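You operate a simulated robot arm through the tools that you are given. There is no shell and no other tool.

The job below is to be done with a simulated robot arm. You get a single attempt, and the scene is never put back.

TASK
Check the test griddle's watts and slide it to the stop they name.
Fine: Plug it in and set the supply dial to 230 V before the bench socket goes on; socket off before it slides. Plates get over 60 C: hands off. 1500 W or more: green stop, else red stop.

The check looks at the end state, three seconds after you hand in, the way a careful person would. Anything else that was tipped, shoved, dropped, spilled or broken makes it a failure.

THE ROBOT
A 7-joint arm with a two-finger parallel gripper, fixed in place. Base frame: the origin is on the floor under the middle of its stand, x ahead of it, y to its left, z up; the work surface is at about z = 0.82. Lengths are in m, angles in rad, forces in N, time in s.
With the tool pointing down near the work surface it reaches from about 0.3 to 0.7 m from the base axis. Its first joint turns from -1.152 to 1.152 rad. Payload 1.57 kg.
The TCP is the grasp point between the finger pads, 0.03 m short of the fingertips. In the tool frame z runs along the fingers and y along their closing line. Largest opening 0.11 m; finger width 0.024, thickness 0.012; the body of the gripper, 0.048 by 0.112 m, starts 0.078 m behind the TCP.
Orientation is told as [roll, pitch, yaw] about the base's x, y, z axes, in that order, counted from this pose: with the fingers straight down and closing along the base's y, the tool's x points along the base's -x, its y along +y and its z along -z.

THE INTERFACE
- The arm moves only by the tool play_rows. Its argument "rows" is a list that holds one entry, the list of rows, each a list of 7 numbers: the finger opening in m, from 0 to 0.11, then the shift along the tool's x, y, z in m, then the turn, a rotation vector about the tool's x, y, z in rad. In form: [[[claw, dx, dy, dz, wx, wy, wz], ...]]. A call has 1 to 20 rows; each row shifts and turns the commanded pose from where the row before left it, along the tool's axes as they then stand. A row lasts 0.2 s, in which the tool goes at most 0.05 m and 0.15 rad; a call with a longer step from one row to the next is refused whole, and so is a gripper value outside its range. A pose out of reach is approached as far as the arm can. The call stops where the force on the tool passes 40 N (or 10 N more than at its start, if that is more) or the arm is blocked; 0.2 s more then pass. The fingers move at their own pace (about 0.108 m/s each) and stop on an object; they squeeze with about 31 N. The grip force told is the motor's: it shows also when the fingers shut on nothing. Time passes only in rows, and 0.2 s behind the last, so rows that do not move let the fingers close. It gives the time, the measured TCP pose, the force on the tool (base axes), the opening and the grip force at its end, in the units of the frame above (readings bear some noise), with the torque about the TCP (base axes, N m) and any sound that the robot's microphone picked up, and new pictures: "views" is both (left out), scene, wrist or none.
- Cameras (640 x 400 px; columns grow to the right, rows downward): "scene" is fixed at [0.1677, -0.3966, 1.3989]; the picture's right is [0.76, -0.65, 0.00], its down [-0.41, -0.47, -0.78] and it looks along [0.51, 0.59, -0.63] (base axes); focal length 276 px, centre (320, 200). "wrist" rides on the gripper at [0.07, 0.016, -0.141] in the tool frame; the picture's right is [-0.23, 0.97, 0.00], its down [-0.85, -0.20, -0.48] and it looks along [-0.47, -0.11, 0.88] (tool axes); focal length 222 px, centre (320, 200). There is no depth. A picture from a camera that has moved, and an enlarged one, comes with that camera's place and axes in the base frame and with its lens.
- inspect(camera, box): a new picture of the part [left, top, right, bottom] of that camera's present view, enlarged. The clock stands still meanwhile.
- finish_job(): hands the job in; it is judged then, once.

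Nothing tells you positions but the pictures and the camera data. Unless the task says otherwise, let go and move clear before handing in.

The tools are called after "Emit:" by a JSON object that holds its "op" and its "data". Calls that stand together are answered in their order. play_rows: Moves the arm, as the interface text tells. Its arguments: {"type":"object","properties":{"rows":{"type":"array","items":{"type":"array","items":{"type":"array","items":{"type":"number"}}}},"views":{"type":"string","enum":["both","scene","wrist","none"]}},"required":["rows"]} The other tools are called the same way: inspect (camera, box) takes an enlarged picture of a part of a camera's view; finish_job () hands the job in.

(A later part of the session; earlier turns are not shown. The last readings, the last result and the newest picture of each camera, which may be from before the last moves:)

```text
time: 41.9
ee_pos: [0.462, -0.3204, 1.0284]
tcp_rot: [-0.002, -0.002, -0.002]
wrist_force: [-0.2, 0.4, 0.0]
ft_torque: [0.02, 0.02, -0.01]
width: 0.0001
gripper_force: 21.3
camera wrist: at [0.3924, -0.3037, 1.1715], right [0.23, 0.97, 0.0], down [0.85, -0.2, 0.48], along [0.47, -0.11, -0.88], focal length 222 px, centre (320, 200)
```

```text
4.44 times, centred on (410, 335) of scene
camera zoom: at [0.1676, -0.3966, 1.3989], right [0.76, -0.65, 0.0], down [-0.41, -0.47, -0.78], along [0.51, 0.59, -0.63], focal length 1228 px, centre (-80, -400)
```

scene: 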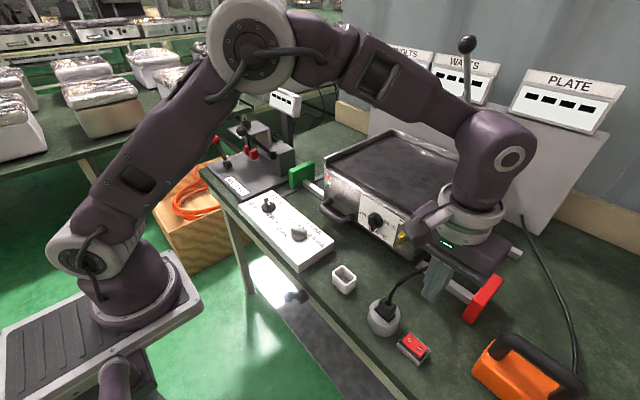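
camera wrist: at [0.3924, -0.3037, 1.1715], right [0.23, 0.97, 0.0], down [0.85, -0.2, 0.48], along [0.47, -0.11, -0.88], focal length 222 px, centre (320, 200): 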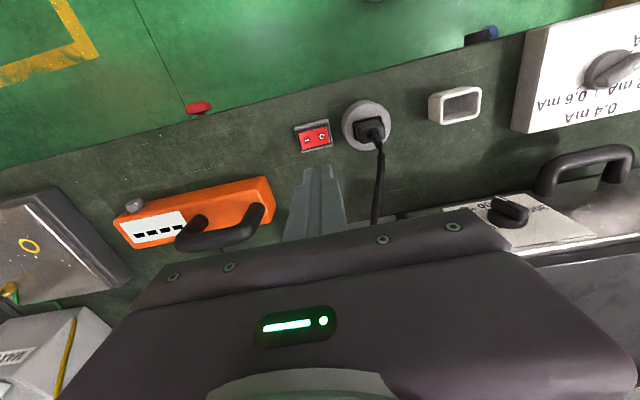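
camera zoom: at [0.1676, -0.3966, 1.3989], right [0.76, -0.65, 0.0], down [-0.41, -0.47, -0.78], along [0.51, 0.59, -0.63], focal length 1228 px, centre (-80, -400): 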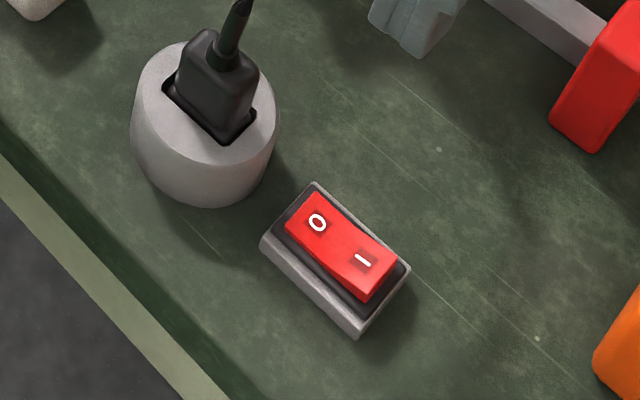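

The rocker is in its off position, with the O side down and the I side raised. I'll go above the I end with closed fingers and come down to just above it.

Emit:
{"op": "play_rows", "data": {"rows": [[[0.0, -0.004, -0.0255, 0.02, 0, 0, 0], [0.0, 0, 0, 0.04, 0, 0, 0], [0.0, 0, 0, 0.04, 0, 0, 0], [0.0, 0, 0, 0.03, 0, 0, 0], [0.0, 0, 0, 0.012, 0, 0, 0], [0.0, 0, 0, 0, 0, 0, 0]]]}}

Emit:
{"op": "inspect", "data": {"camera": "wrist", "box": [220, 90, 420, 240]}}

Emit:
{"op": "inspect", "data": {"camera": "scene", "box": [370, 300, 450, 380]}}

```text
time: 43.3
ee_pos: [0.4652, -0.347, 0.8865]
tcp_rot: [-0.001, -0.001, -0.002]
wrist_force: [0.0, -0.2, 0.1]
ft_torque: [0.01, -0.01, -0.01]
width: 0.0001
gripper_force: 21.0
camera wrist: at [0.3971, -0.3291, 1.0298], right [0.23, 0.97, 0.0], down [0.85, -0.2, 0.48], along [0.47, -0.11, -0.88], focal length 222 px, centre (320, 200)
```

scene: 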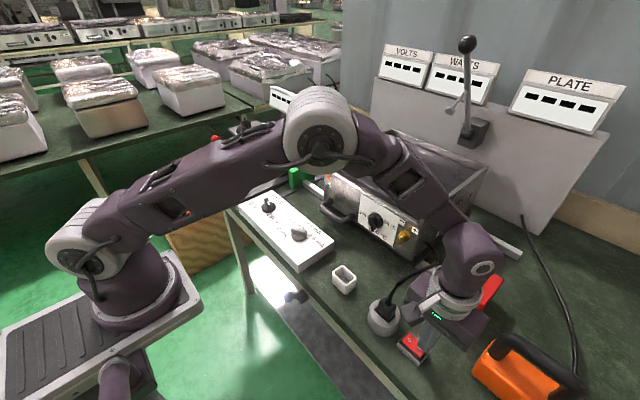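
wrist: 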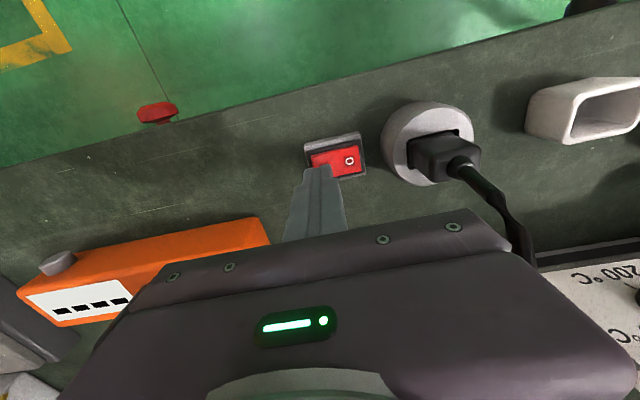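

```text
2.67 times, centred on (320, 165) of wrist
camera zoom: at [0.3971, -0.3291, 1.0298], right [0.23, 0.97, 0.0], down [0.85, -0.2, 0.48], along [0.47, -0.11, -0.88], focal length 592 px, centre (320, 293)
```

zoom: 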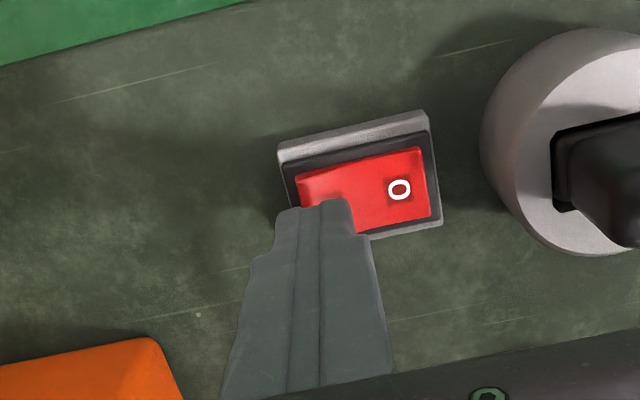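

```text
5.00 times, centred on (410, 340) of scene
camera zoom: at [0.1677, -0.3966, 1.3989], right [0.76, -0.65, 0.0], down [-0.41, -0.47, -0.78], along [0.51, 0.59, -0.63], focal length 1382 px, centre (-130, -500)
```

zoom: 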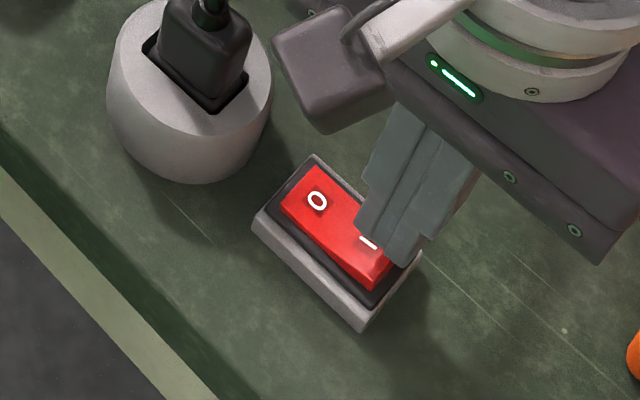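

Before I switch on, I'll check how the griddle's own controls are set.

Emit:
{"op": "inspect", "data": {"camera": "scene", "box": [320, 170, 440, 270]}}

Emit:
{"op": "inspect", "data": {"camera": "scene", "box": [375, 40, 625, 140]}}

```text
4.00 times, centred on (380, 220) of scene
camera zoom: at [0.1677, -0.3966, 1.3989], right [0.76, -0.65, 0.0], down [-0.41, -0.47, -0.78], along [0.51, 0.59, -0.63], focal length 1105 px, centre (80, 120)
```

zoom: 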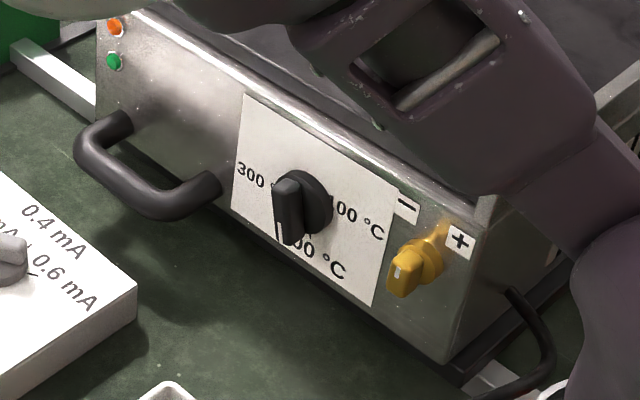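

```text
2.56 times, centred on (500, 90) of scene
camera zoom: at [0.1677, -0.3966, 1.3989], right [0.76, -0.65, 0.0], down [-0.41, -0.47, -0.78], along [0.51, 0.59, -0.63], focal length 708 px, centre (-141, 482)
```

zoom: 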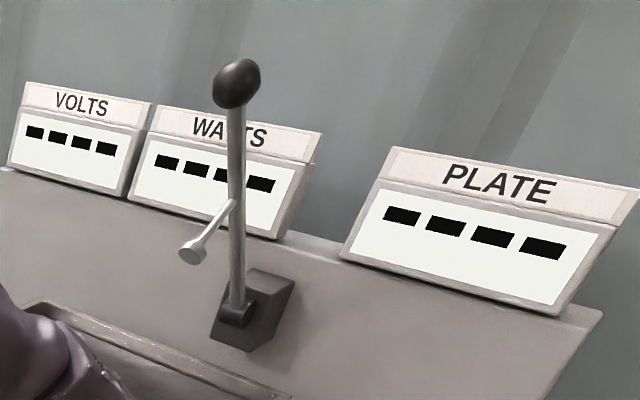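

The thermostat is set at 200 °C, so the griddle will draw power, and I'll leave it alone. Now I'll press the I side.

Emit:
{"op": "play_rows", "data": {"rows": [[[0.0, 0, 0, 0.005, 0, 0, 0], [0.0, 0, 0, 0.003, 0, 0, 0], [0.0, 0, 0, 0.003, 0, 0, 0], [0.0, 0, 0, 0.002, 0, 0, 0], [0.0, 0, 0, 0.002, 0, 0, 0], [0.0, 0, 0, 0.002, 0, 0, 0], [0.0, 0, 0, 0, 0, 0, 0]]]}}

Emit:
{"op": "inspect", "data": {"camera": "scene", "box": [375, 40, 625, 140]}}

Emit:
{"op": "inspect", "data": {"camera": "scene", "box": [370, 300, 450, 380]}}

```text
time: 44.9
ee_pos: [0.4664, -0.3456, 0.8718]
tcp_rot: [-0.002, -0.003, -0.002]
wrist_force: [-8.7, 6.3, 26.5]
ft_torque: [0.49, 0.33, 0.13]
width: 0.0
gripper_force: 21.8
camera wrist: at [0.397, -0.3285, 1.0141], right [0.23, 0.97, 0.0], down [0.85, -0.2, 0.48], along [0.47, -0.11, -0.88], focal length 222 px, centre (320, 200)
```

scene: 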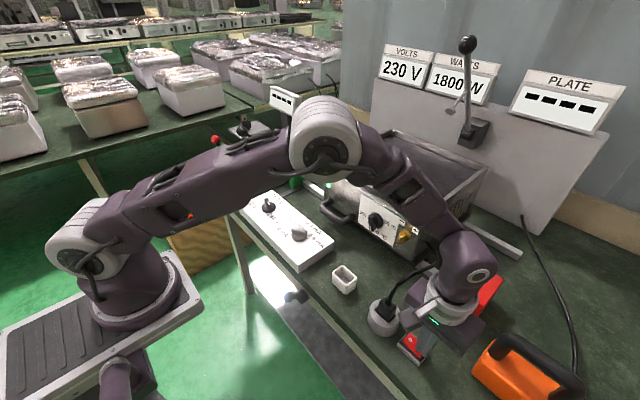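
wrist: 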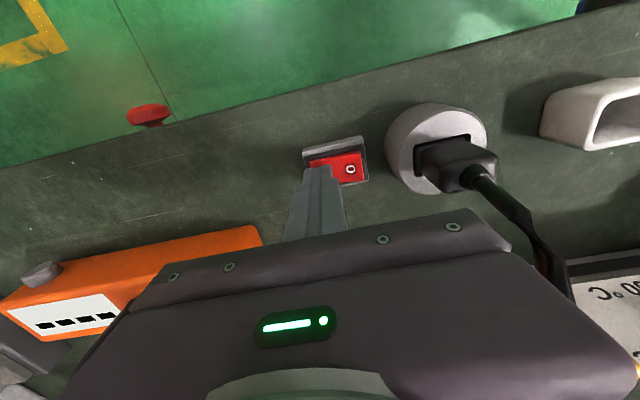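

```text
2.56 times, centred on (500, 90) of scene
camera zoom: at [0.167, -0.3962, 1.3991], right [0.76, -0.65, 0.0], down [-0.41, -0.47, -0.78], along [0.51, 0.59, -0.63], focal length 708 px, centre (-141, 482)
```

zoom: 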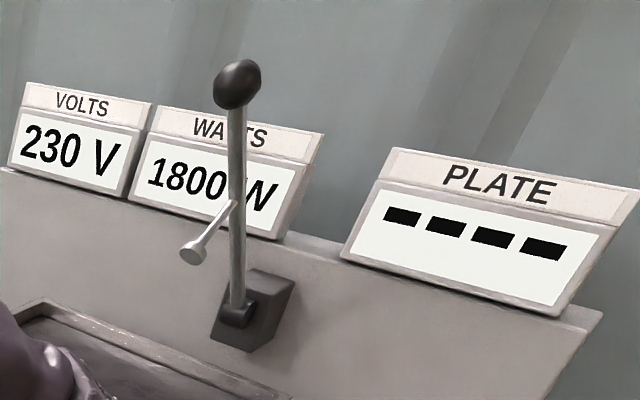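

```text
5.00 times, centred on (410, 340) of scene
camera zoom: at [0.167, -0.3962, 1.3991], right [0.76, -0.65, 0.0], down [-0.41, -0.47, -0.78], along [0.51, 0.59, -0.63], focal length 1382 px, centre (-130, -500)
```

zoom: 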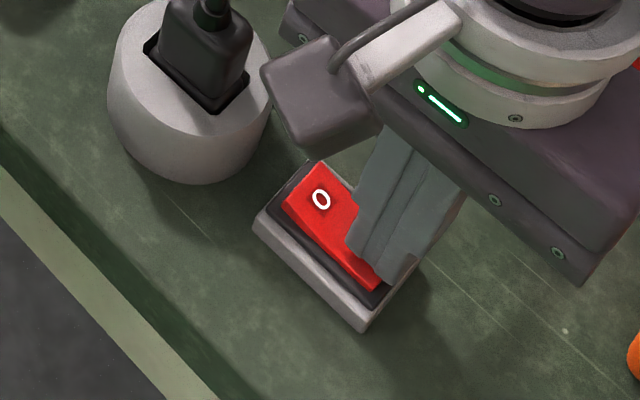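

The displays show 230 V and 1800 W. I'll lift off the switch and see whether the reading is steady and the number is complete.

Emit:
{"op": "play_rows", "data": {"rows": [[[0.0, 0, 0, -0.01, 0, 0, 0], [0.0, 0, 0, -0.03, 0, 0, 0], [0.0, 0, 0, 0, 0, 0, 0]]]}}

Emit:
{"op": "inspect", "data": {"camera": "scene", "box": [420, 40, 520, 110]}}

Emit:
{"op": "inspect", "data": {"camera": "scene", "box": [370, 300, 450, 380]}}

```text
time: 45.7
ee_pos: [0.4664, -0.3471, 0.9094]
tcp_rot: [-0.001, -0.003, -0.001]
wrist_force: [-0.6, 0.1, 0.5]
ft_torque: [0.01, 0.0, -0.02]
width: 0.0
gripper_force: 21.4
camera wrist: at [0.3967, -0.3301, 1.0524], right [0.23, 0.97, 0.0], down [0.85, -0.2, 0.48], along [0.47, -0.11, -0.88], focal length 222 px, centre (320, 200)
```

scene: 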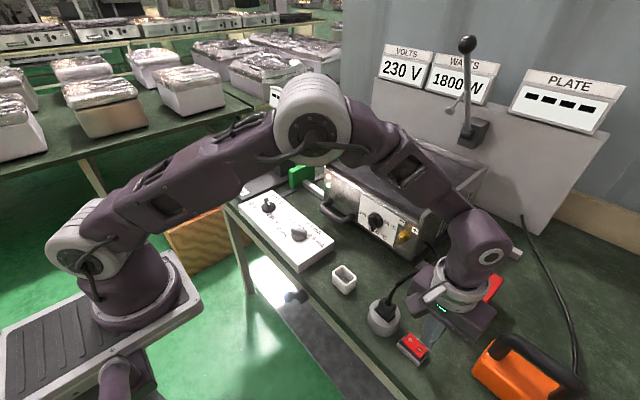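
wrist: 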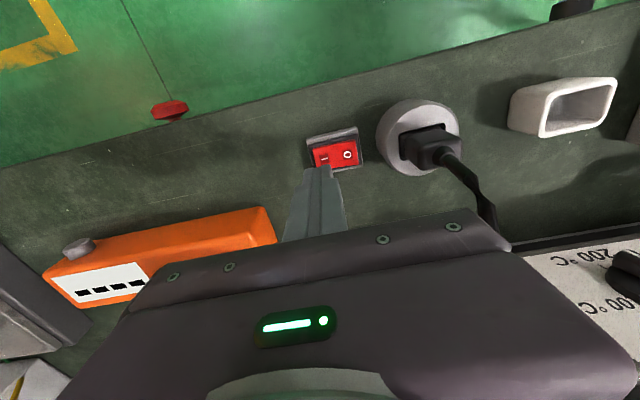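

```text
5.71 times, centred on (470, 75) of scene
camera zoom: at [0.1677, -0.3966, 1.3989], right [0.76, -0.65, 0.0], down [-0.41, -0.47, -0.78], along [0.51, 0.59, -0.63], focal length 1579 px, centre (-537, 914)
```

zoom: 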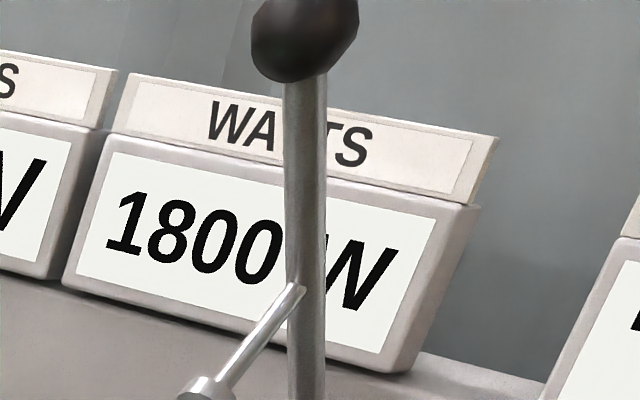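

```text
5.00 times, centred on (410, 340) of scene
camera zoom: at [0.1677, -0.3966, 1.3989], right [0.76, -0.65, 0.0], down [-0.41, -0.47, -0.78], along [0.51, 0.59, -0.63], focal length 1382 px, centre (-130, -500)
```

zoom: 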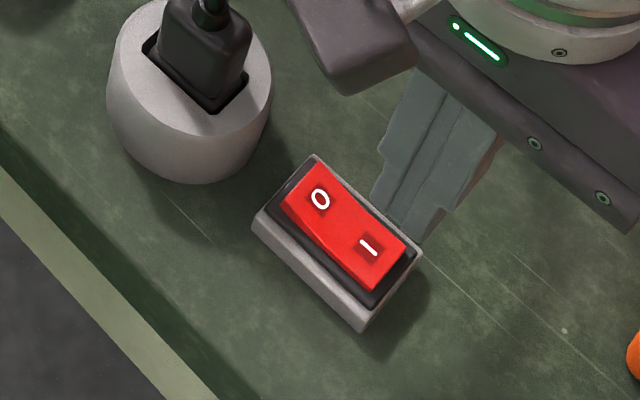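

The reading is steady at 1800 W and nothing is hidden. That's above 1500 W, so the green stop is the target. Next I'll switch the socket off with the O side, turning the gripper 90° first so its body stays clear of the plug cable.

Emit:
{"op": "play_rows", "data": {"rows": [[[0.0, 0, 0.0155, -0.04, 0, 0, 0], [0.0, 0, 0.016, -0.01, 0, 0, 0], [0.0, 0, 0, 0, 0, 0, -0.15], [0.0, 0, 0, 0, 0, 0, -0.15], [0.0, 0, 0, 0, 0, 0, -0.15], [0.0, 0, 0, 0, 0, 0, -0.15], [0.0, 0, 0, 0, 0, 0, -0.15], [0.0, 0, 0, 0, 0, 0, -0.15], [0.0, 0, 0, 0, 0, 0, -0.15], [0.0, 0, 0, 0, 0, 0, -0.15], [0.0, 0, 0, 0, 0, 0, -0.15], [0.0, 0, 0, 0, 0, 0, -0.15], [0.0, 0, 0, 0, 0, 0, -0.071], [0.0, 0, 0, 0, 0, 0, 0]]]}}

Emit:
{"op": "inspect", "data": {"camera": "scene", "box": [370, 30, 640, 140]}}

Emit:
{"op": "inspect", "data": {"camera": "wrist", "box": [220, 90, 420, 240]}}

```text
time: 48.7
ee_pos: [0.4674, -0.3148, 0.9591]
tcp_rot: [0.0, 0.001, 1.571]
wrist_force: [0.5, 0.2, 0.3]
ft_torque: [-0.01, -0.01, 0.01]
width: 0.0
gripper_force: 21.7
camera wrist: at [0.4497, -0.3831, 1.1024], right [-0.97, 0.23, 0.0], down [0.2, 0.86, 0.48], along [0.11, 0.46, -0.88], focal length 222 px, centre (320, 200)
```

scene: 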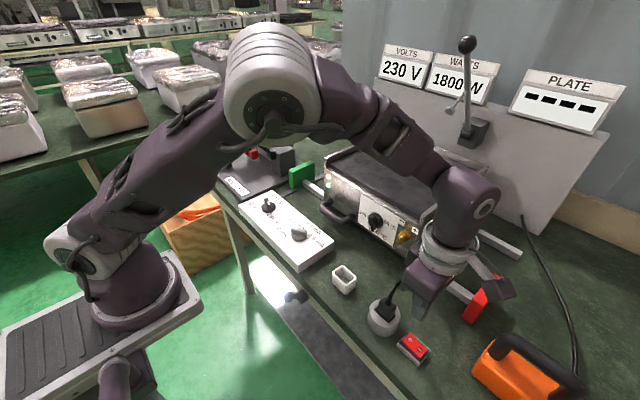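
wrist: 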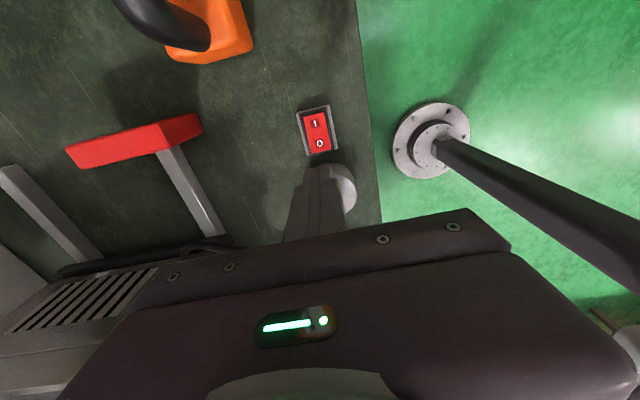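

```text
2.37 times, centred on (505, 85) of scene
camera zoom: at [0.1677, -0.3966, 1.3989], right [0.76, -0.65, 0.0], down [-0.41, -0.47, -0.78], along [0.51, 0.59, -0.63], focal length 655 px, centre (-118, 473)
```

zoom: 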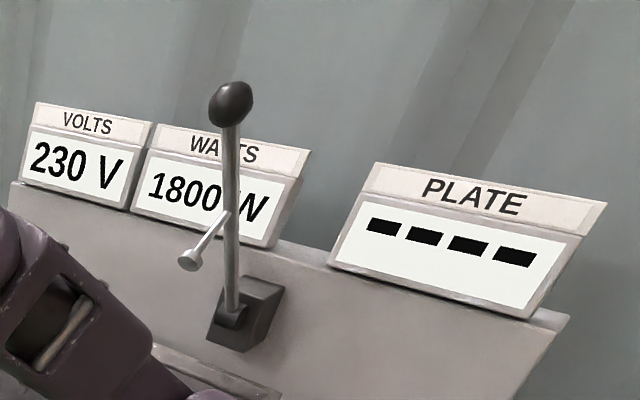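

```text
2.67 times, centred on (320, 165) of wrist
camera zoom: at [0.4497, -0.3831, 1.1024], right [-0.97, 0.23, 0.0], down [0.2, 0.86, 0.48], along [0.11, 0.46, -0.88], focal length 592 px, centre (320, 293)
```

zoom: 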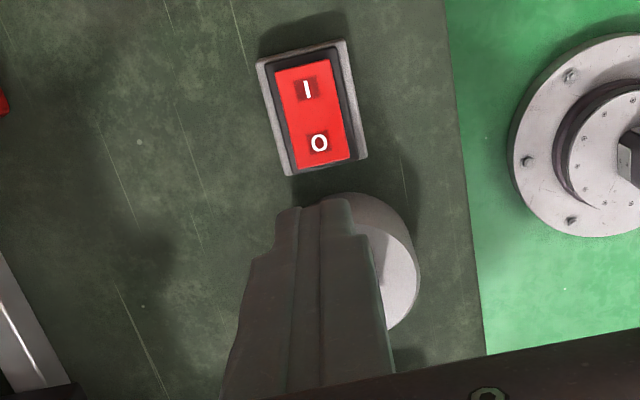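

It's still 230 V and 1800 W. I'm lowering onto the O side now.

Emit:
{"op": "play_rows", "data": {"rows": [[[0.0, 0, 0, 0.035, 0, 0, 0], [0.0, 0, 0, 0.03, 0, 0, 0], [0.0, 0, 0, 0.011, 0, 0, 0], [0.0, 0, 0, 0.003, 0, 0, 0], [0.0, 0, 0, 0.003, 0, 0, 0], [0.0, 0, 0, 0.002, 0, 0, 0], [0.0, 0, 0, 0.002, 0, 0, 0], [0.0, 0, 0, 0.002, 0, 0, 0], [0.0, 0, 0, 0, 0, 0, 0]]]}}

Emit:
{"op": "inspect", "data": {"camera": "scene", "box": [370, 30, 640, 140]}}

```text
time: 50.7
ee_pos: [0.4645, -0.3145, 0.8715]
tcp_rot: [-0.002, 0.003, 1.568]
wrist_force: [-1.0, 1.0, 2.7]
ft_torque: [-0.05, -0.01, 0.08]
width: 0.0
gripper_force: 21.7
camera wrist: at [0.4495, -0.3835, 1.0146], right [-0.97, 0.23, 0.0], down [0.2, 0.86, 0.48], along [0.11, 0.46, -0.88], focal length 222 px, centre (320, 200)
```

scene: 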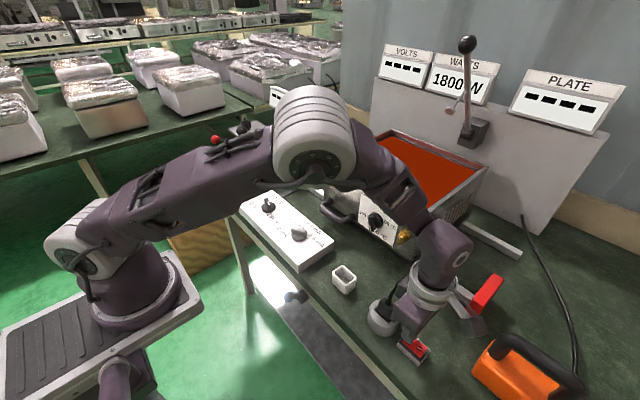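
wrist: 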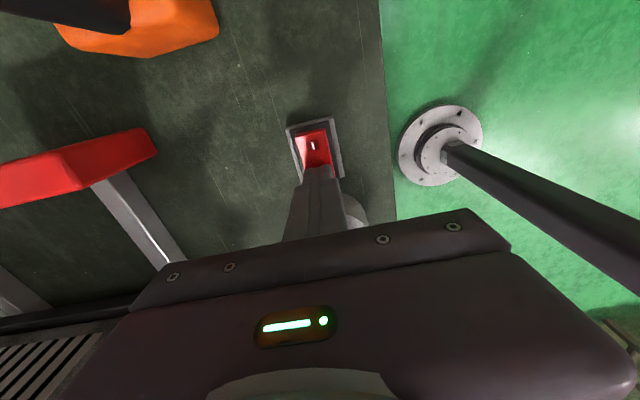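

```text
2.37 times, centred on (505, 85) of scene
camera zoom: at [0.1676, -0.3966, 1.3989], right [0.76, -0.65, 0.0], down [-0.41, -0.47, -0.78], along [0.51, 0.59, -0.63], focal length 655 px, centre (-118, 473)
```

zoom: 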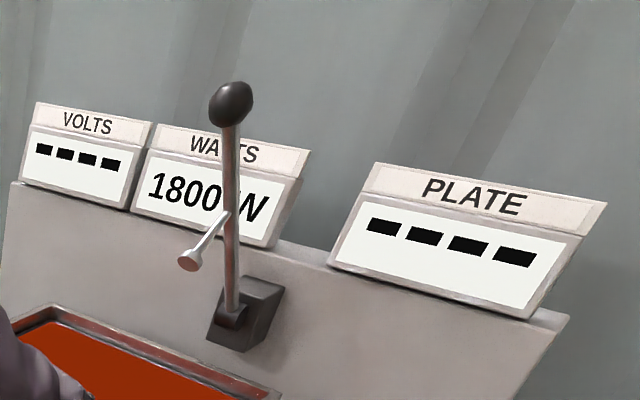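

VOLTS went blank, so the socket is off, and the watts display is holding 1800 W. The plate is glowing hot, so I'll keep well away from it. I'll lift and confirm the switch state.

Emit:
{"op": "play_rows", "data": {"rows": [[[0.0, 0, 0, -0.01, 0, 0, 0], [0.0, 0, 0, -0.03, 0, 0, 0], [0.0, 0, 0, -0.04, 0, 0, 0], [0.0, 0, 0, -0.04, 0, 0, 0], [0.0, 0, 0, 0, 0, 0, 0]]]}}

Emit:
{"op": "inspect", "data": {"camera": "scene", "box": [370, 300, 450, 380]}}

Emit:
{"op": "inspect", "data": {"camera": "scene", "box": [280, 110, 540, 330]}}

Emit:
{"op": "inspect", "data": {"camera": "wrist", "box": [220, 80, 420, 240]}}

```text
time: 51.9
ee_pos: [0.4645, -0.3163, 0.9921]
tcp_rot: [-0.001, 0.0, 1.57]
wrist_force: [-0.6, 0.2, -0.3]
ft_torque: [-0.01, 0.02, 0.04]
width: 0.0
gripper_force: 21.0
camera wrist: at [0.4493, -0.3842, 1.1347], right [-0.97, 0.23, 0.0], down [0.2, 0.86, 0.48], along [0.11, 0.46, -0.88], focal length 222 px, centre (320, 200)
```

scene: 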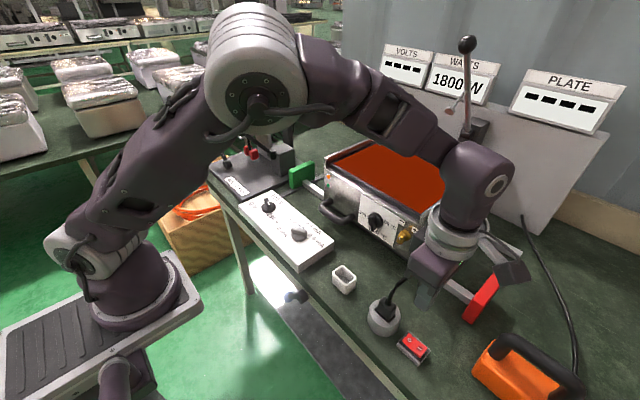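
wrist: 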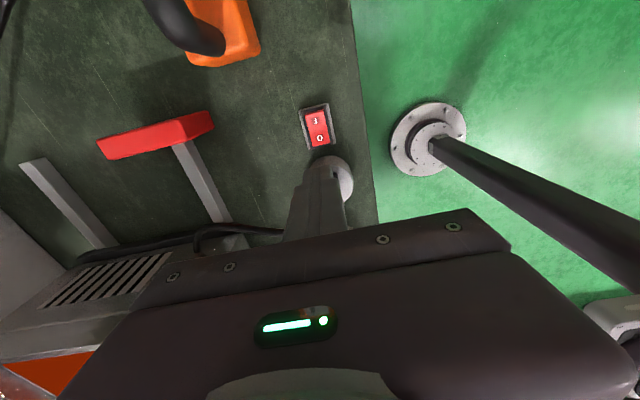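

```text
5.00 times, centred on (410, 340) of scene
camera zoom: at [0.1677, -0.3966, 1.3989], right [0.76, -0.65, 0.0], down [-0.41, -0.47, -0.78], along [0.51, 0.59, -0.63], focal length 1382 px, centre (-130, -500)
```

zoom: 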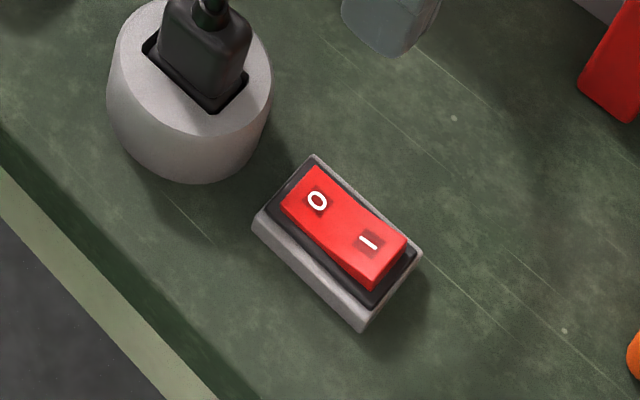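

```text
1.82 times, centred on (410, 220) of scene
camera zoom: at [0.1677, -0.3966, 1.3989], right [0.76, -0.65, 0.0], down [-0.41, -0.47, -0.78], along [0.51, 0.59, -0.63], focal length 502 px, centre (156, 164)
```

zoom: 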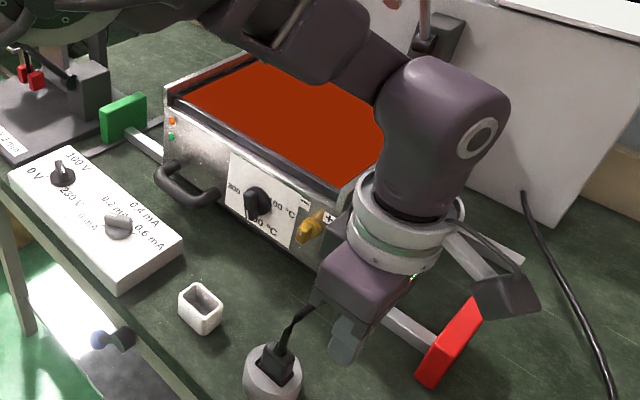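

```text
2.50 times, centred on (320, 160) of wrist
camera zoom: at [0.4493, -0.3842, 1.1347], right [-0.97, 0.23, 0.0], down [0.2, 0.86, 0.48], along [0.11, 0.46, -0.88], focal length 555 px, centre (320, 300)
```

zoom: 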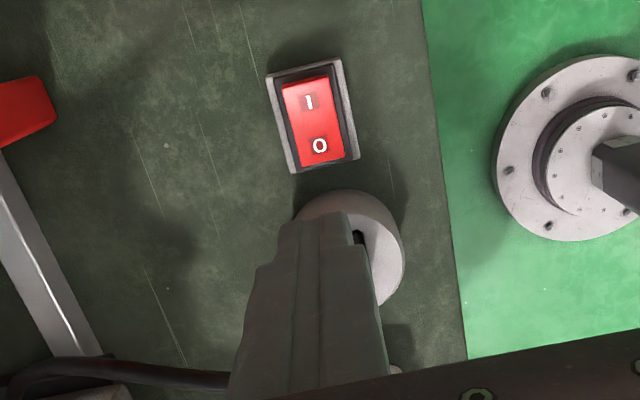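

The switch is off, with the O side down. I'll rotate back and move in front of the griddle's handle for a close look, staying clear of the hot plate.

Emit:
{"op": "play_rows", "data": {"rows": [[[0.0, 0, 0, -0.01, 0, 0, 0.15], [0.0, 0, 0, 0, 0, 0, 0.15], [0.0, 0, 0, 0, 0, 0, 0.15], [0.0, 0, 0, 0, 0, 0, 0.15], [0.0, 0, 0, 0, 0, 0, 0.15], [0.0, 0, 0, 0, 0, 0, 0.15], [0.0, 0, 0, 0, 0, 0, 0.15], [0.0, 0, 0, 0, 0, 0, 0.15], [0.0, 0, 0, 0, 0, 0, 0.15], [0.0, 0, 0, 0, 0, 0, 0.15], [0.0, 0, 0, 0, 0, 0, 0.071], [0.0, 0.005, 0.04, 0, 0, 0, 0], [0.0, 0.005, 0.045, 0, 0, 0, 0], [0.0, 0.005, 0.045, 0, 0, 0, 0], [0.0, 0.005, 0.045, 0, 0, 0, 0], [0.0, 0.005, 0.045, 0, 0, 0, 0], [0.0, 0, 0.045, 0, 0, 0, 0], [0.0, 0, 0.045, 0, 0, 0, 0], [0.0, 0, 0.03, 0, 0, 0, 0], [0.0, 0, 0, 0, 0, 0, 0]]]}}

Emit:
{"op": "inspect", "data": {"camera": "wrist", "box": [200, 80, 440, 240]}}

Emit:
{"op": "inspect", "data": {"camera": "scene", "box": [290, 120, 440, 260]}}

```text
time: 56.1
ee_pos: [0.4413, 0.0257, 1.0021]
tcp_rot: [-0.001, -0.002, -0.001]
wrist_force: [0.3, -0.1, 0.7]
ft_torque: [-0.01, 0.0, 0.0]
width: 0.0
gripper_force: 20.8
camera wrist: at [0.372, 0.0428, 1.1445], right [0.23, 0.97, 0.0], down [0.85, -0.2, 0.48], along [0.47, -0.11, -0.88], focal length 222 px, centre (320, 200)
```

scene: 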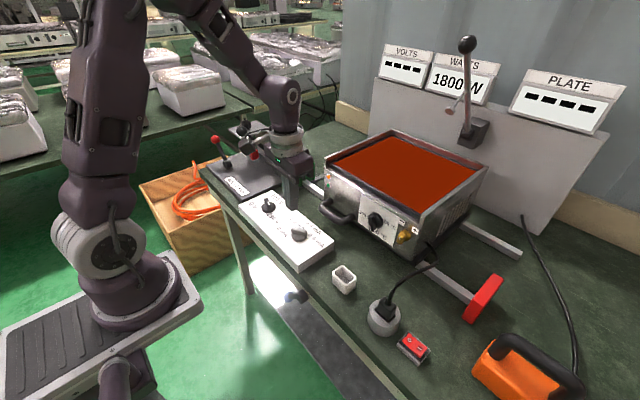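
wrist: 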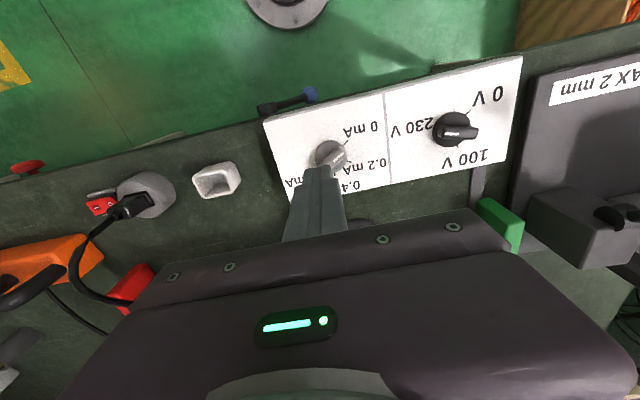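

```text
2.50 times, centred on (320, 160) of wrist
camera zoom: at [0.372, 0.0428, 1.1445], right [0.23, 0.97, 0.0], down [0.85, -0.2, 0.48], along [0.47, -0.11, -0.88], focal length 555 px, centre (320, 300)
```

zoom: 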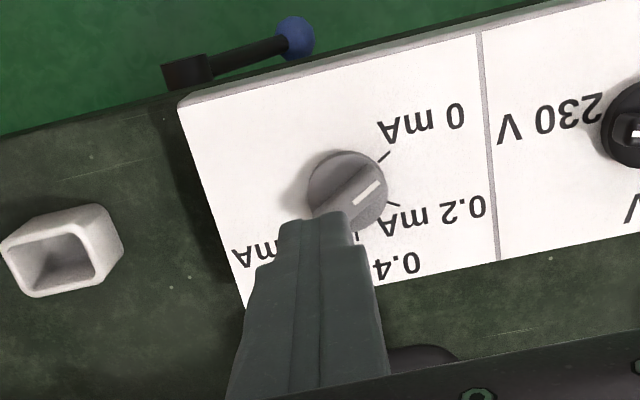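

```text
2.86 times, centred on (365, 190) of scene
camera zoom: at [0.1677, -0.3966, 1.3989], right [0.76, -0.65, 0.0], down [-0.41, -0.47, -0.78], along [0.51, 0.59, -0.63], focal length 790 px, centre (191, 229)
```

zoom: 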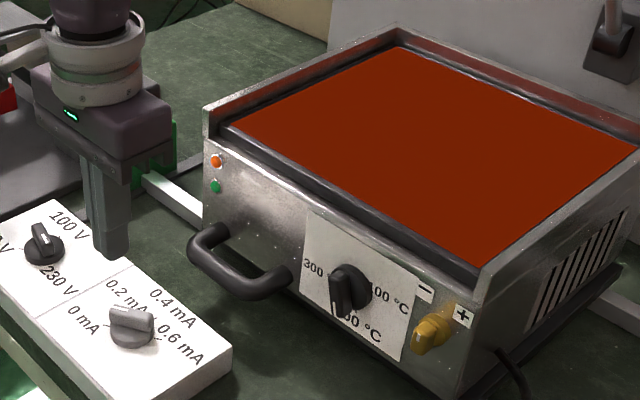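

The gripper hides the handle from here. I'll back away in -y so the wrist camera gets a clear view of it.

Emit:
{"op": "play_rows", "data": {"rows": [[[0.0, 0.005, -0.045, -0.02, 0, 0, 0], [0.0, 0.005, -0.045, -0.02, 0, 0, 0], [0.0, 0.005, -0.045, -0.02, 0, 0, 0], [0.0, 0, 0, 0, 0, 0, 0]]]}}

Emit:
{"op": "inspect", "data": {"camera": "wrist", "box": [380, 100, 640, 280]}}

Emit:
{"op": "inspect", "data": {"camera": "scene", "box": [280, 120, 400, 240]}}

```text
time: 57.1
ee_pos: [0.4252, -0.1095, 1.0647]
tcp_rot: [-0.001, -0.001, -0.002]
wrist_force: [-1.2, 0.1, -0.8]
ft_torque: [0.01, -0.01, -0.01]
width: 0.0
gripper_force: 21.2
camera wrist: at [0.3561, -0.0934, 1.2075], right [0.23, 0.97, 0.0], down [0.85, -0.2, 0.48], along [0.47, -0.11, -0.88], focal length 222 px, centre (320, 200)
```

scene: 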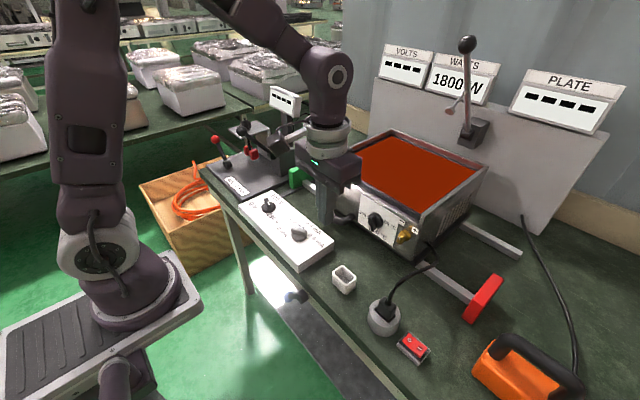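
wrist: 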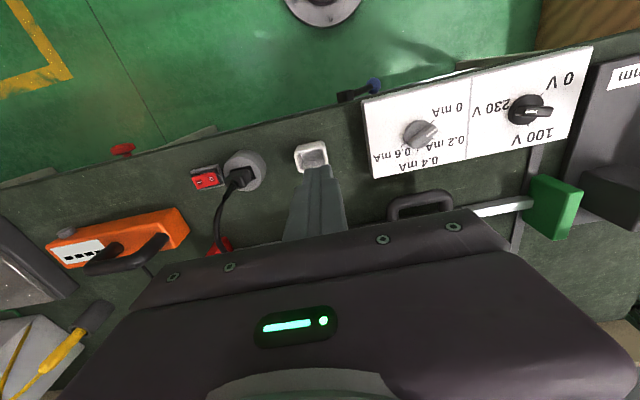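

```text
2.22 times, centred on (510, 190) of wrist
camera zoom: at [0.3561, -0.0934, 1.2075], right [0.23, 0.97, 0.0], down [0.85, -0.2, 0.48], along [0.47, -0.11, -0.88], focal length 494 px, centre (-102, 222)
```

zoom: 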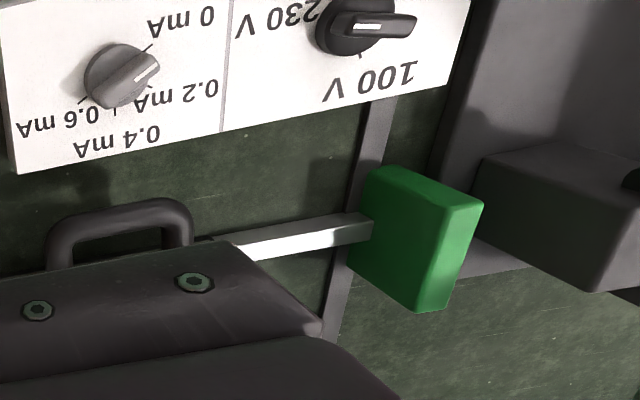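

```text
3.33 times, centred on (340, 180) of scene
camera zoom: at [0.1676, -0.3966, 1.3989], right [0.76, -0.65, 0.0], down [-0.41, -0.47, -0.78], along [0.51, 0.59, -0.63], focal length 921 px, centre (253, 267)
```

zoom: 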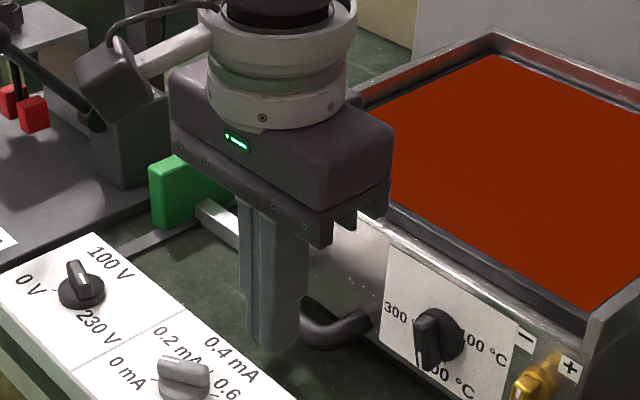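

The handle looks to be at about x 0.575, y from -0.016 to 0.066, z 0.862. The griddle front is near x 0.61–0.62 and its rim is at about z 1.01. I'll take a better view before committing to a grip.

Emit:
{"op": "play_rows", "data": {"rows": [[[0.0, -0.03, 0.005, 0.012, 0, 0, 0], [0.0, -0.03, 0.005, 0.012, 0, 0, 0], [0.0, -0.025, 0.003, 0.016, 0, 0, 0], [0.0, 0, 0, 0, 0, 0, 0]]]}}

Emit:
{"op": "inspect", "data": {"camera": "wrist", "box": [350, 90, 550, 240]}}

Emit:
{"op": "inspect", "data": {"camera": "scene", "box": [300, 150, 380, 240]}}

```text
time: 58.1
ee_pos: [0.5098, -0.098, 1.0234]
tcp_rot: [0.0, -0.002, -0.001]
wrist_force: [0.3, 0.1, -0.8]
ft_torque: [0.02, 0.0, 0.03]
width: 0.0001
gripper_force: 21.3
camera wrist: at [0.4411, -0.0796, 1.166], right [0.23, 0.97, 0.0], down [0.85, -0.2, 0.48], along [0.47, -0.11, -0.88], focal length 222 px, centre (320, 200)
```

scene: 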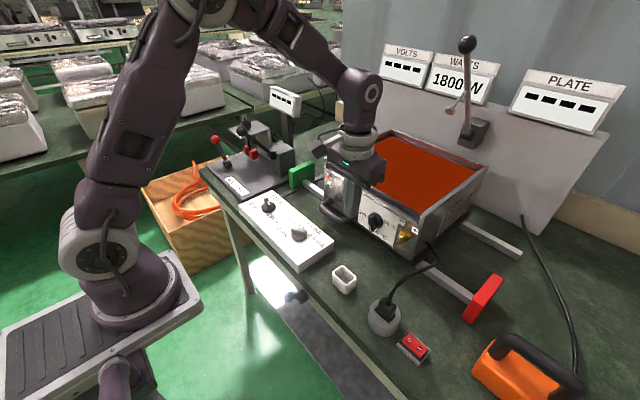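
wrist: 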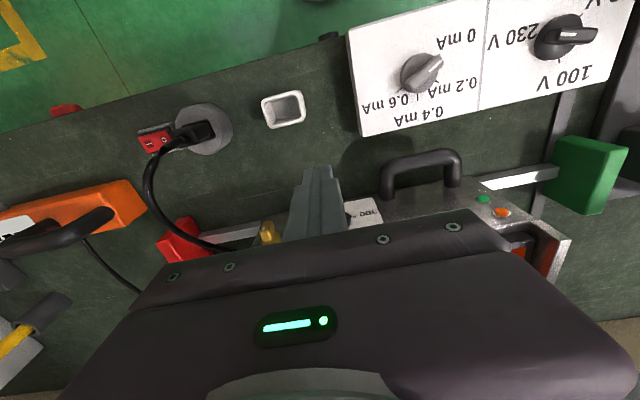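

```text
2.67 times, centred on (450, 165) of wrist
camera zoom: at [0.4411, -0.0796, 1.166], right [0.23, 0.97, 0.0], down [0.85, -0.2, 0.48], along [0.47, -0.11, -0.88], focal length 592 px, centre (-27, 293)
```

zoom: 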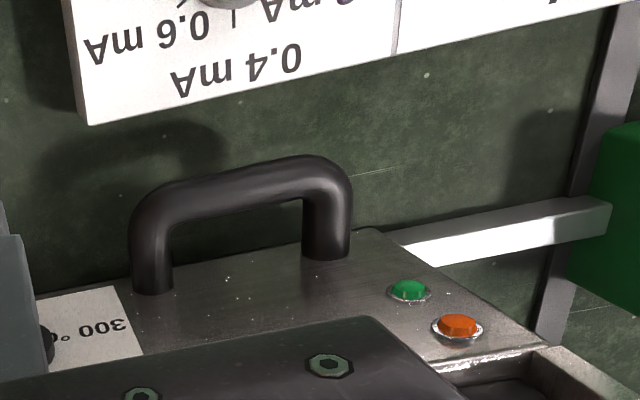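

```text
4.44 times, centred on (340, 195) of scene
camera zoom: at [0.1677, -0.3966, 1.3989], right [0.76, -0.65, 0.0], down [-0.41, -0.47, -0.78], along [0.51, 0.59, -0.63], focal length 1228 px, centre (231, 222)
```

zoom: 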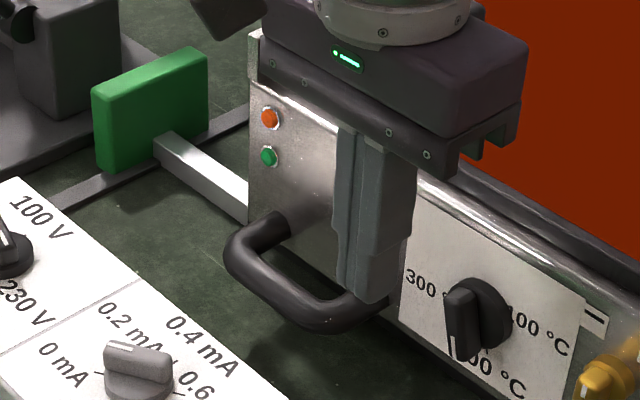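

The handle is now well located: bar centre at x 0.574, y from -0.012 to 0.08, z 0.865, with the front face at x 0.62. I'll turn the gripper 90° and lean it back 25°, so the fingers can straddle the bar while the body stays away from the hot plate.

Emit:
{"op": "play_rows", "data": {"rows": [[[0.0, 0, 0, 0, 0, 0, -0.15], [0.0, 0, 0, 0, 0, 0, -0.15], [0.0, 0, 0, 0, 0, 0, -0.15], [0.0, 0, 0, 0, 0, 0, -0.15], [0.0, 0, 0, 0, 0, 0, -0.15], [0.0, 0, 0, 0, 0, 0, -0.15], [0.0, 0, 0, 0, 0, 0, -0.15], [0.0, 0, 0, 0, 0, 0, -0.15], [0.0, 0, 0, 0, 0, 0, -0.15], [0.0, 0, 0, 0, 0, 0, -0.15], [0.0, 0, 0, 0, 0, 0, -0.071], [0.02, 0, 0, 0, 0.15, 0, 0], [0.04, 0, 0, 0, 0.15, 0, 0], [0.04, 0, 0, 0, 0.136, 0, 0], [0.04, 0, 0, 0, 0, 0, 0]]]}}

```text
time: 61.3
ee_pos: [0.5098, -0.0969, 1.023]
tcp_rot: [-0.439, 0.002, 1.571]
wrist_force: [0.0, 0.4, -0.1]
ft_torque: [0.02, -0.01, -0.03]
width: 0.04
gripper_force: 0.0
camera wrist: at [0.4364, -0.1641, 1.1445], right [-0.88, 0.23, -0.41], down [-0.02, 0.86, 0.52], along [0.47, 0.46, -0.75], focal length 222 px, centre (320, 200)
```

scene: 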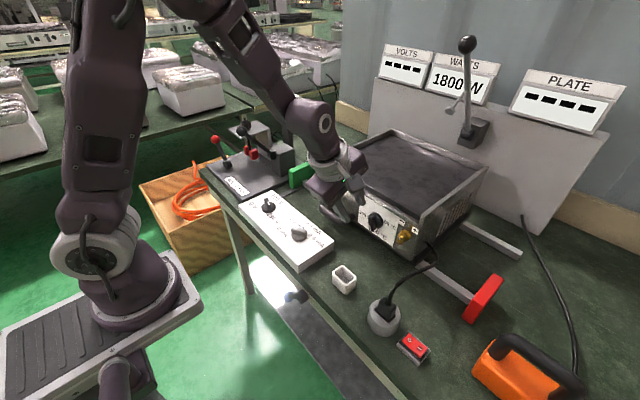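
wrist: 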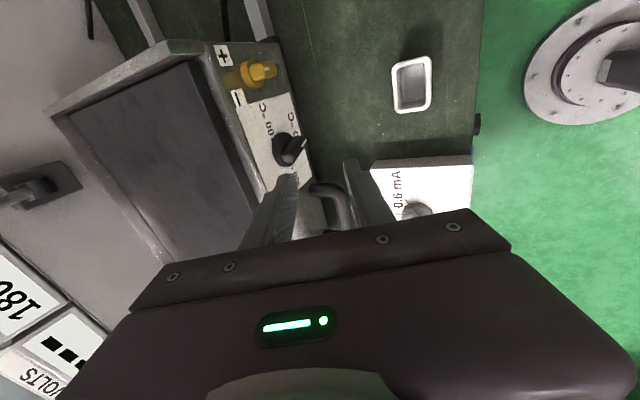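

The orientation is right and the gripper leans away from the plate. I'll move to be in line with the handle's middle, stop about 10 cm short and check.

Emit:
{"op": "play_rows", "data": {"rows": [[[0.04, -0.044, 0, 0, 0, 0, 0], [0.04, -0.044, 0, 0, 0, 0, 0], [0.04, -0.044, 0, 0, 0, 0, 0], [0.04, 0, 0.004, 0.029, 0, 0, 0], [0.04, 0, 0.0043, 0.029, 0, 0, 0], [0.04, 0, 0, 0, 0, 0, 0]]]}}

Emit:
{"op": "inspect", "data": {"camera": "wrist", "box": [200, 100, 440, 250]}}

Emit:
{"op": "inspect", "data": {"camera": "scene", "box": [290, 140, 390, 240]}}

```text
time: 62.7
ee_pos: [0.5289, 0.0353, 0.9649]
tcp_rot: [-0.437, 0.001, 1.568]
wrist_force: [0.1, 0.4, -0.8]
ft_torque: [-0.03, -0.01, -0.01]
width: 0.04
gripper_force: 0.1
camera wrist: at [0.4552, -0.0334, 1.0883], right [-0.88, 0.23, -0.41], down [-0.02, 0.86, 0.52], along [0.47, 0.46, -0.75], focal length 222 px, centre (320, 200)
```

scene: 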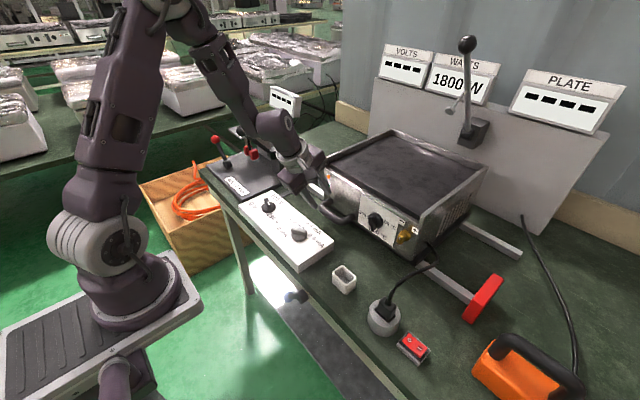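
wrist: 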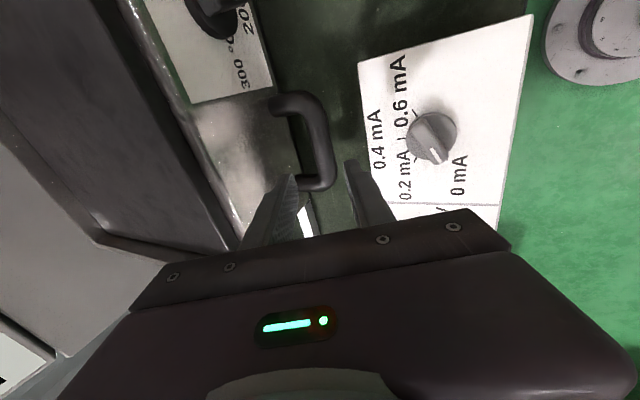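

```text
2.67 times, centred on (320, 175) of wrist
camera zoom: at [0.4552, -0.0334, 1.0883], right [-0.88, 0.23, -0.41], down [-0.02, 0.86, 0.52], along [0.47, 0.46, -0.75], focal length 592 px, centre (320, 267)
```

zoom: 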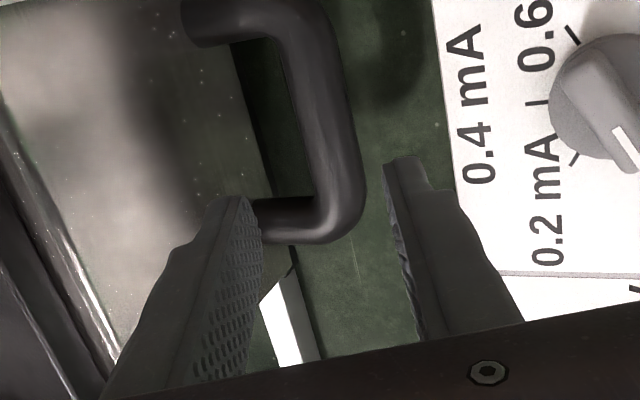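

```text
4.00 times, centred on (340, 190) of scene
camera zoom: at [0.1677, -0.3966, 1.3989], right [0.76, -0.65, 0.0], down [-0.41, -0.47, -0.78], along [0.51, 0.59, -0.63], focal length 1105 px, centre (240, 240)
```

zoom: 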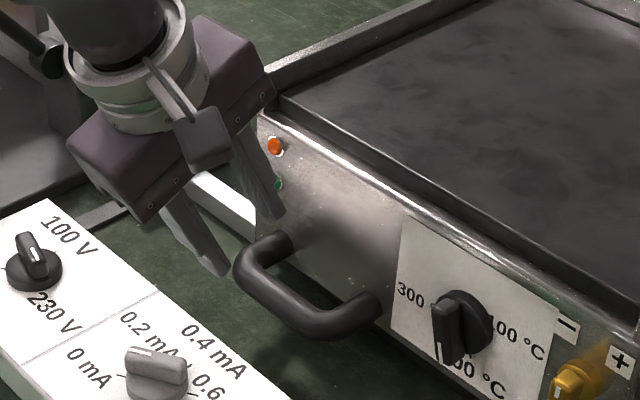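

The handle bar lies on the tool axis, about 2 mm off, and both fingers clear it. I'll approach along the tool axis, most of the way first.

Emit:
{"op": "play_rows", "data": {"rows": [[[0.04, 0, 0.002, 0.025, 0, 0, 0], [0.04, 0, 0, 0.025, 0, 0, 0], [0.04, 0, 0, 0.02, 0, 0, 0], [0.04, 0, 0, 0, 0, 0, 0]]]}}

Emit:
{"op": "inspect", "data": {"camera": "wrist", "box": [200, 100, 440, 250]}}

Emit:
{"op": "inspect", "data": {"camera": "scene", "box": [290, 140, 390, 240]}}

```text
time: 63.7
ee_pos: [0.5572, 0.0366, 0.9008]
tcp_rot: [-0.439, 0.001, 1.568]
wrist_force: [-0.1, -0.6, -0.1]
ft_torque: [-0.04, 0.02, -0.01]
width: 0.0401
gripper_force: 0.0
camera wrist: at [0.4828, -0.0323, 1.0231], right [-0.88, 0.23, -0.41], down [-0.02, 0.86, 0.52], along [0.47, 0.46, -0.75], focal length 222 px, centre (320, 200)
```

scene: 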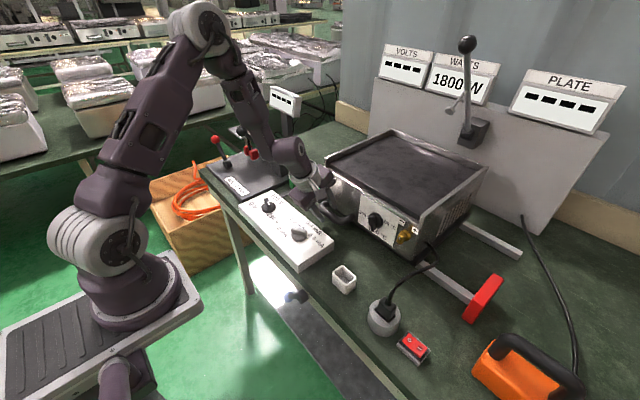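
wrist: 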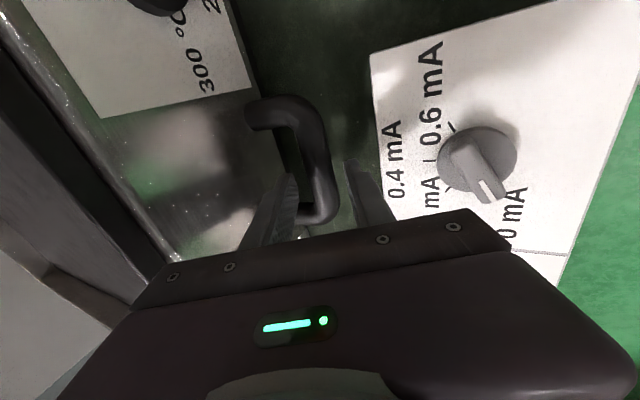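

```text
2.67 times, centred on (320, 175) of wrist
camera zoom: at [0.4828, -0.0323, 1.0231], right [-0.88, 0.23, -0.41], down [-0.02, 0.86, 0.52], along [0.47, 0.46, -0.75], focal length 592 px, centre (320, 267)
```

zoom: 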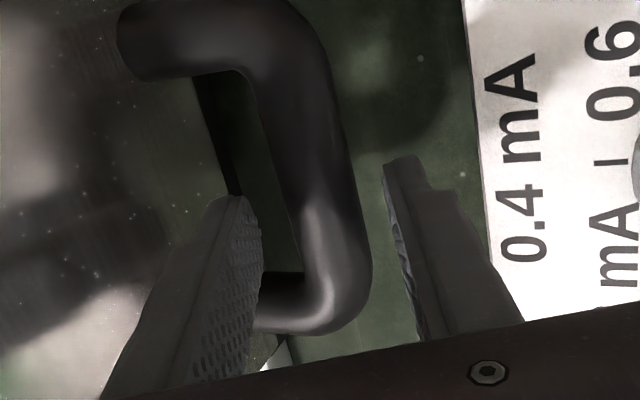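

```text
4.00 times, centred on (340, 190) of scene
camera zoom: at [0.1677, -0.3966, 1.3989], right [0.76, -0.65, 0.0], down [-0.41, -0.47, -0.78], along [0.51, 0.59, -0.63], focal length 1105 px, centre (240, 240)
```

zoom: 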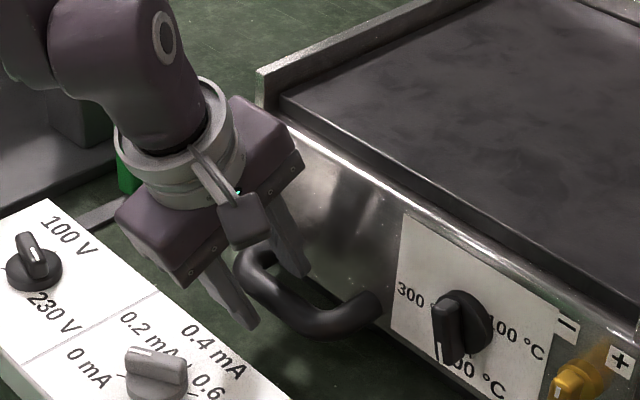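

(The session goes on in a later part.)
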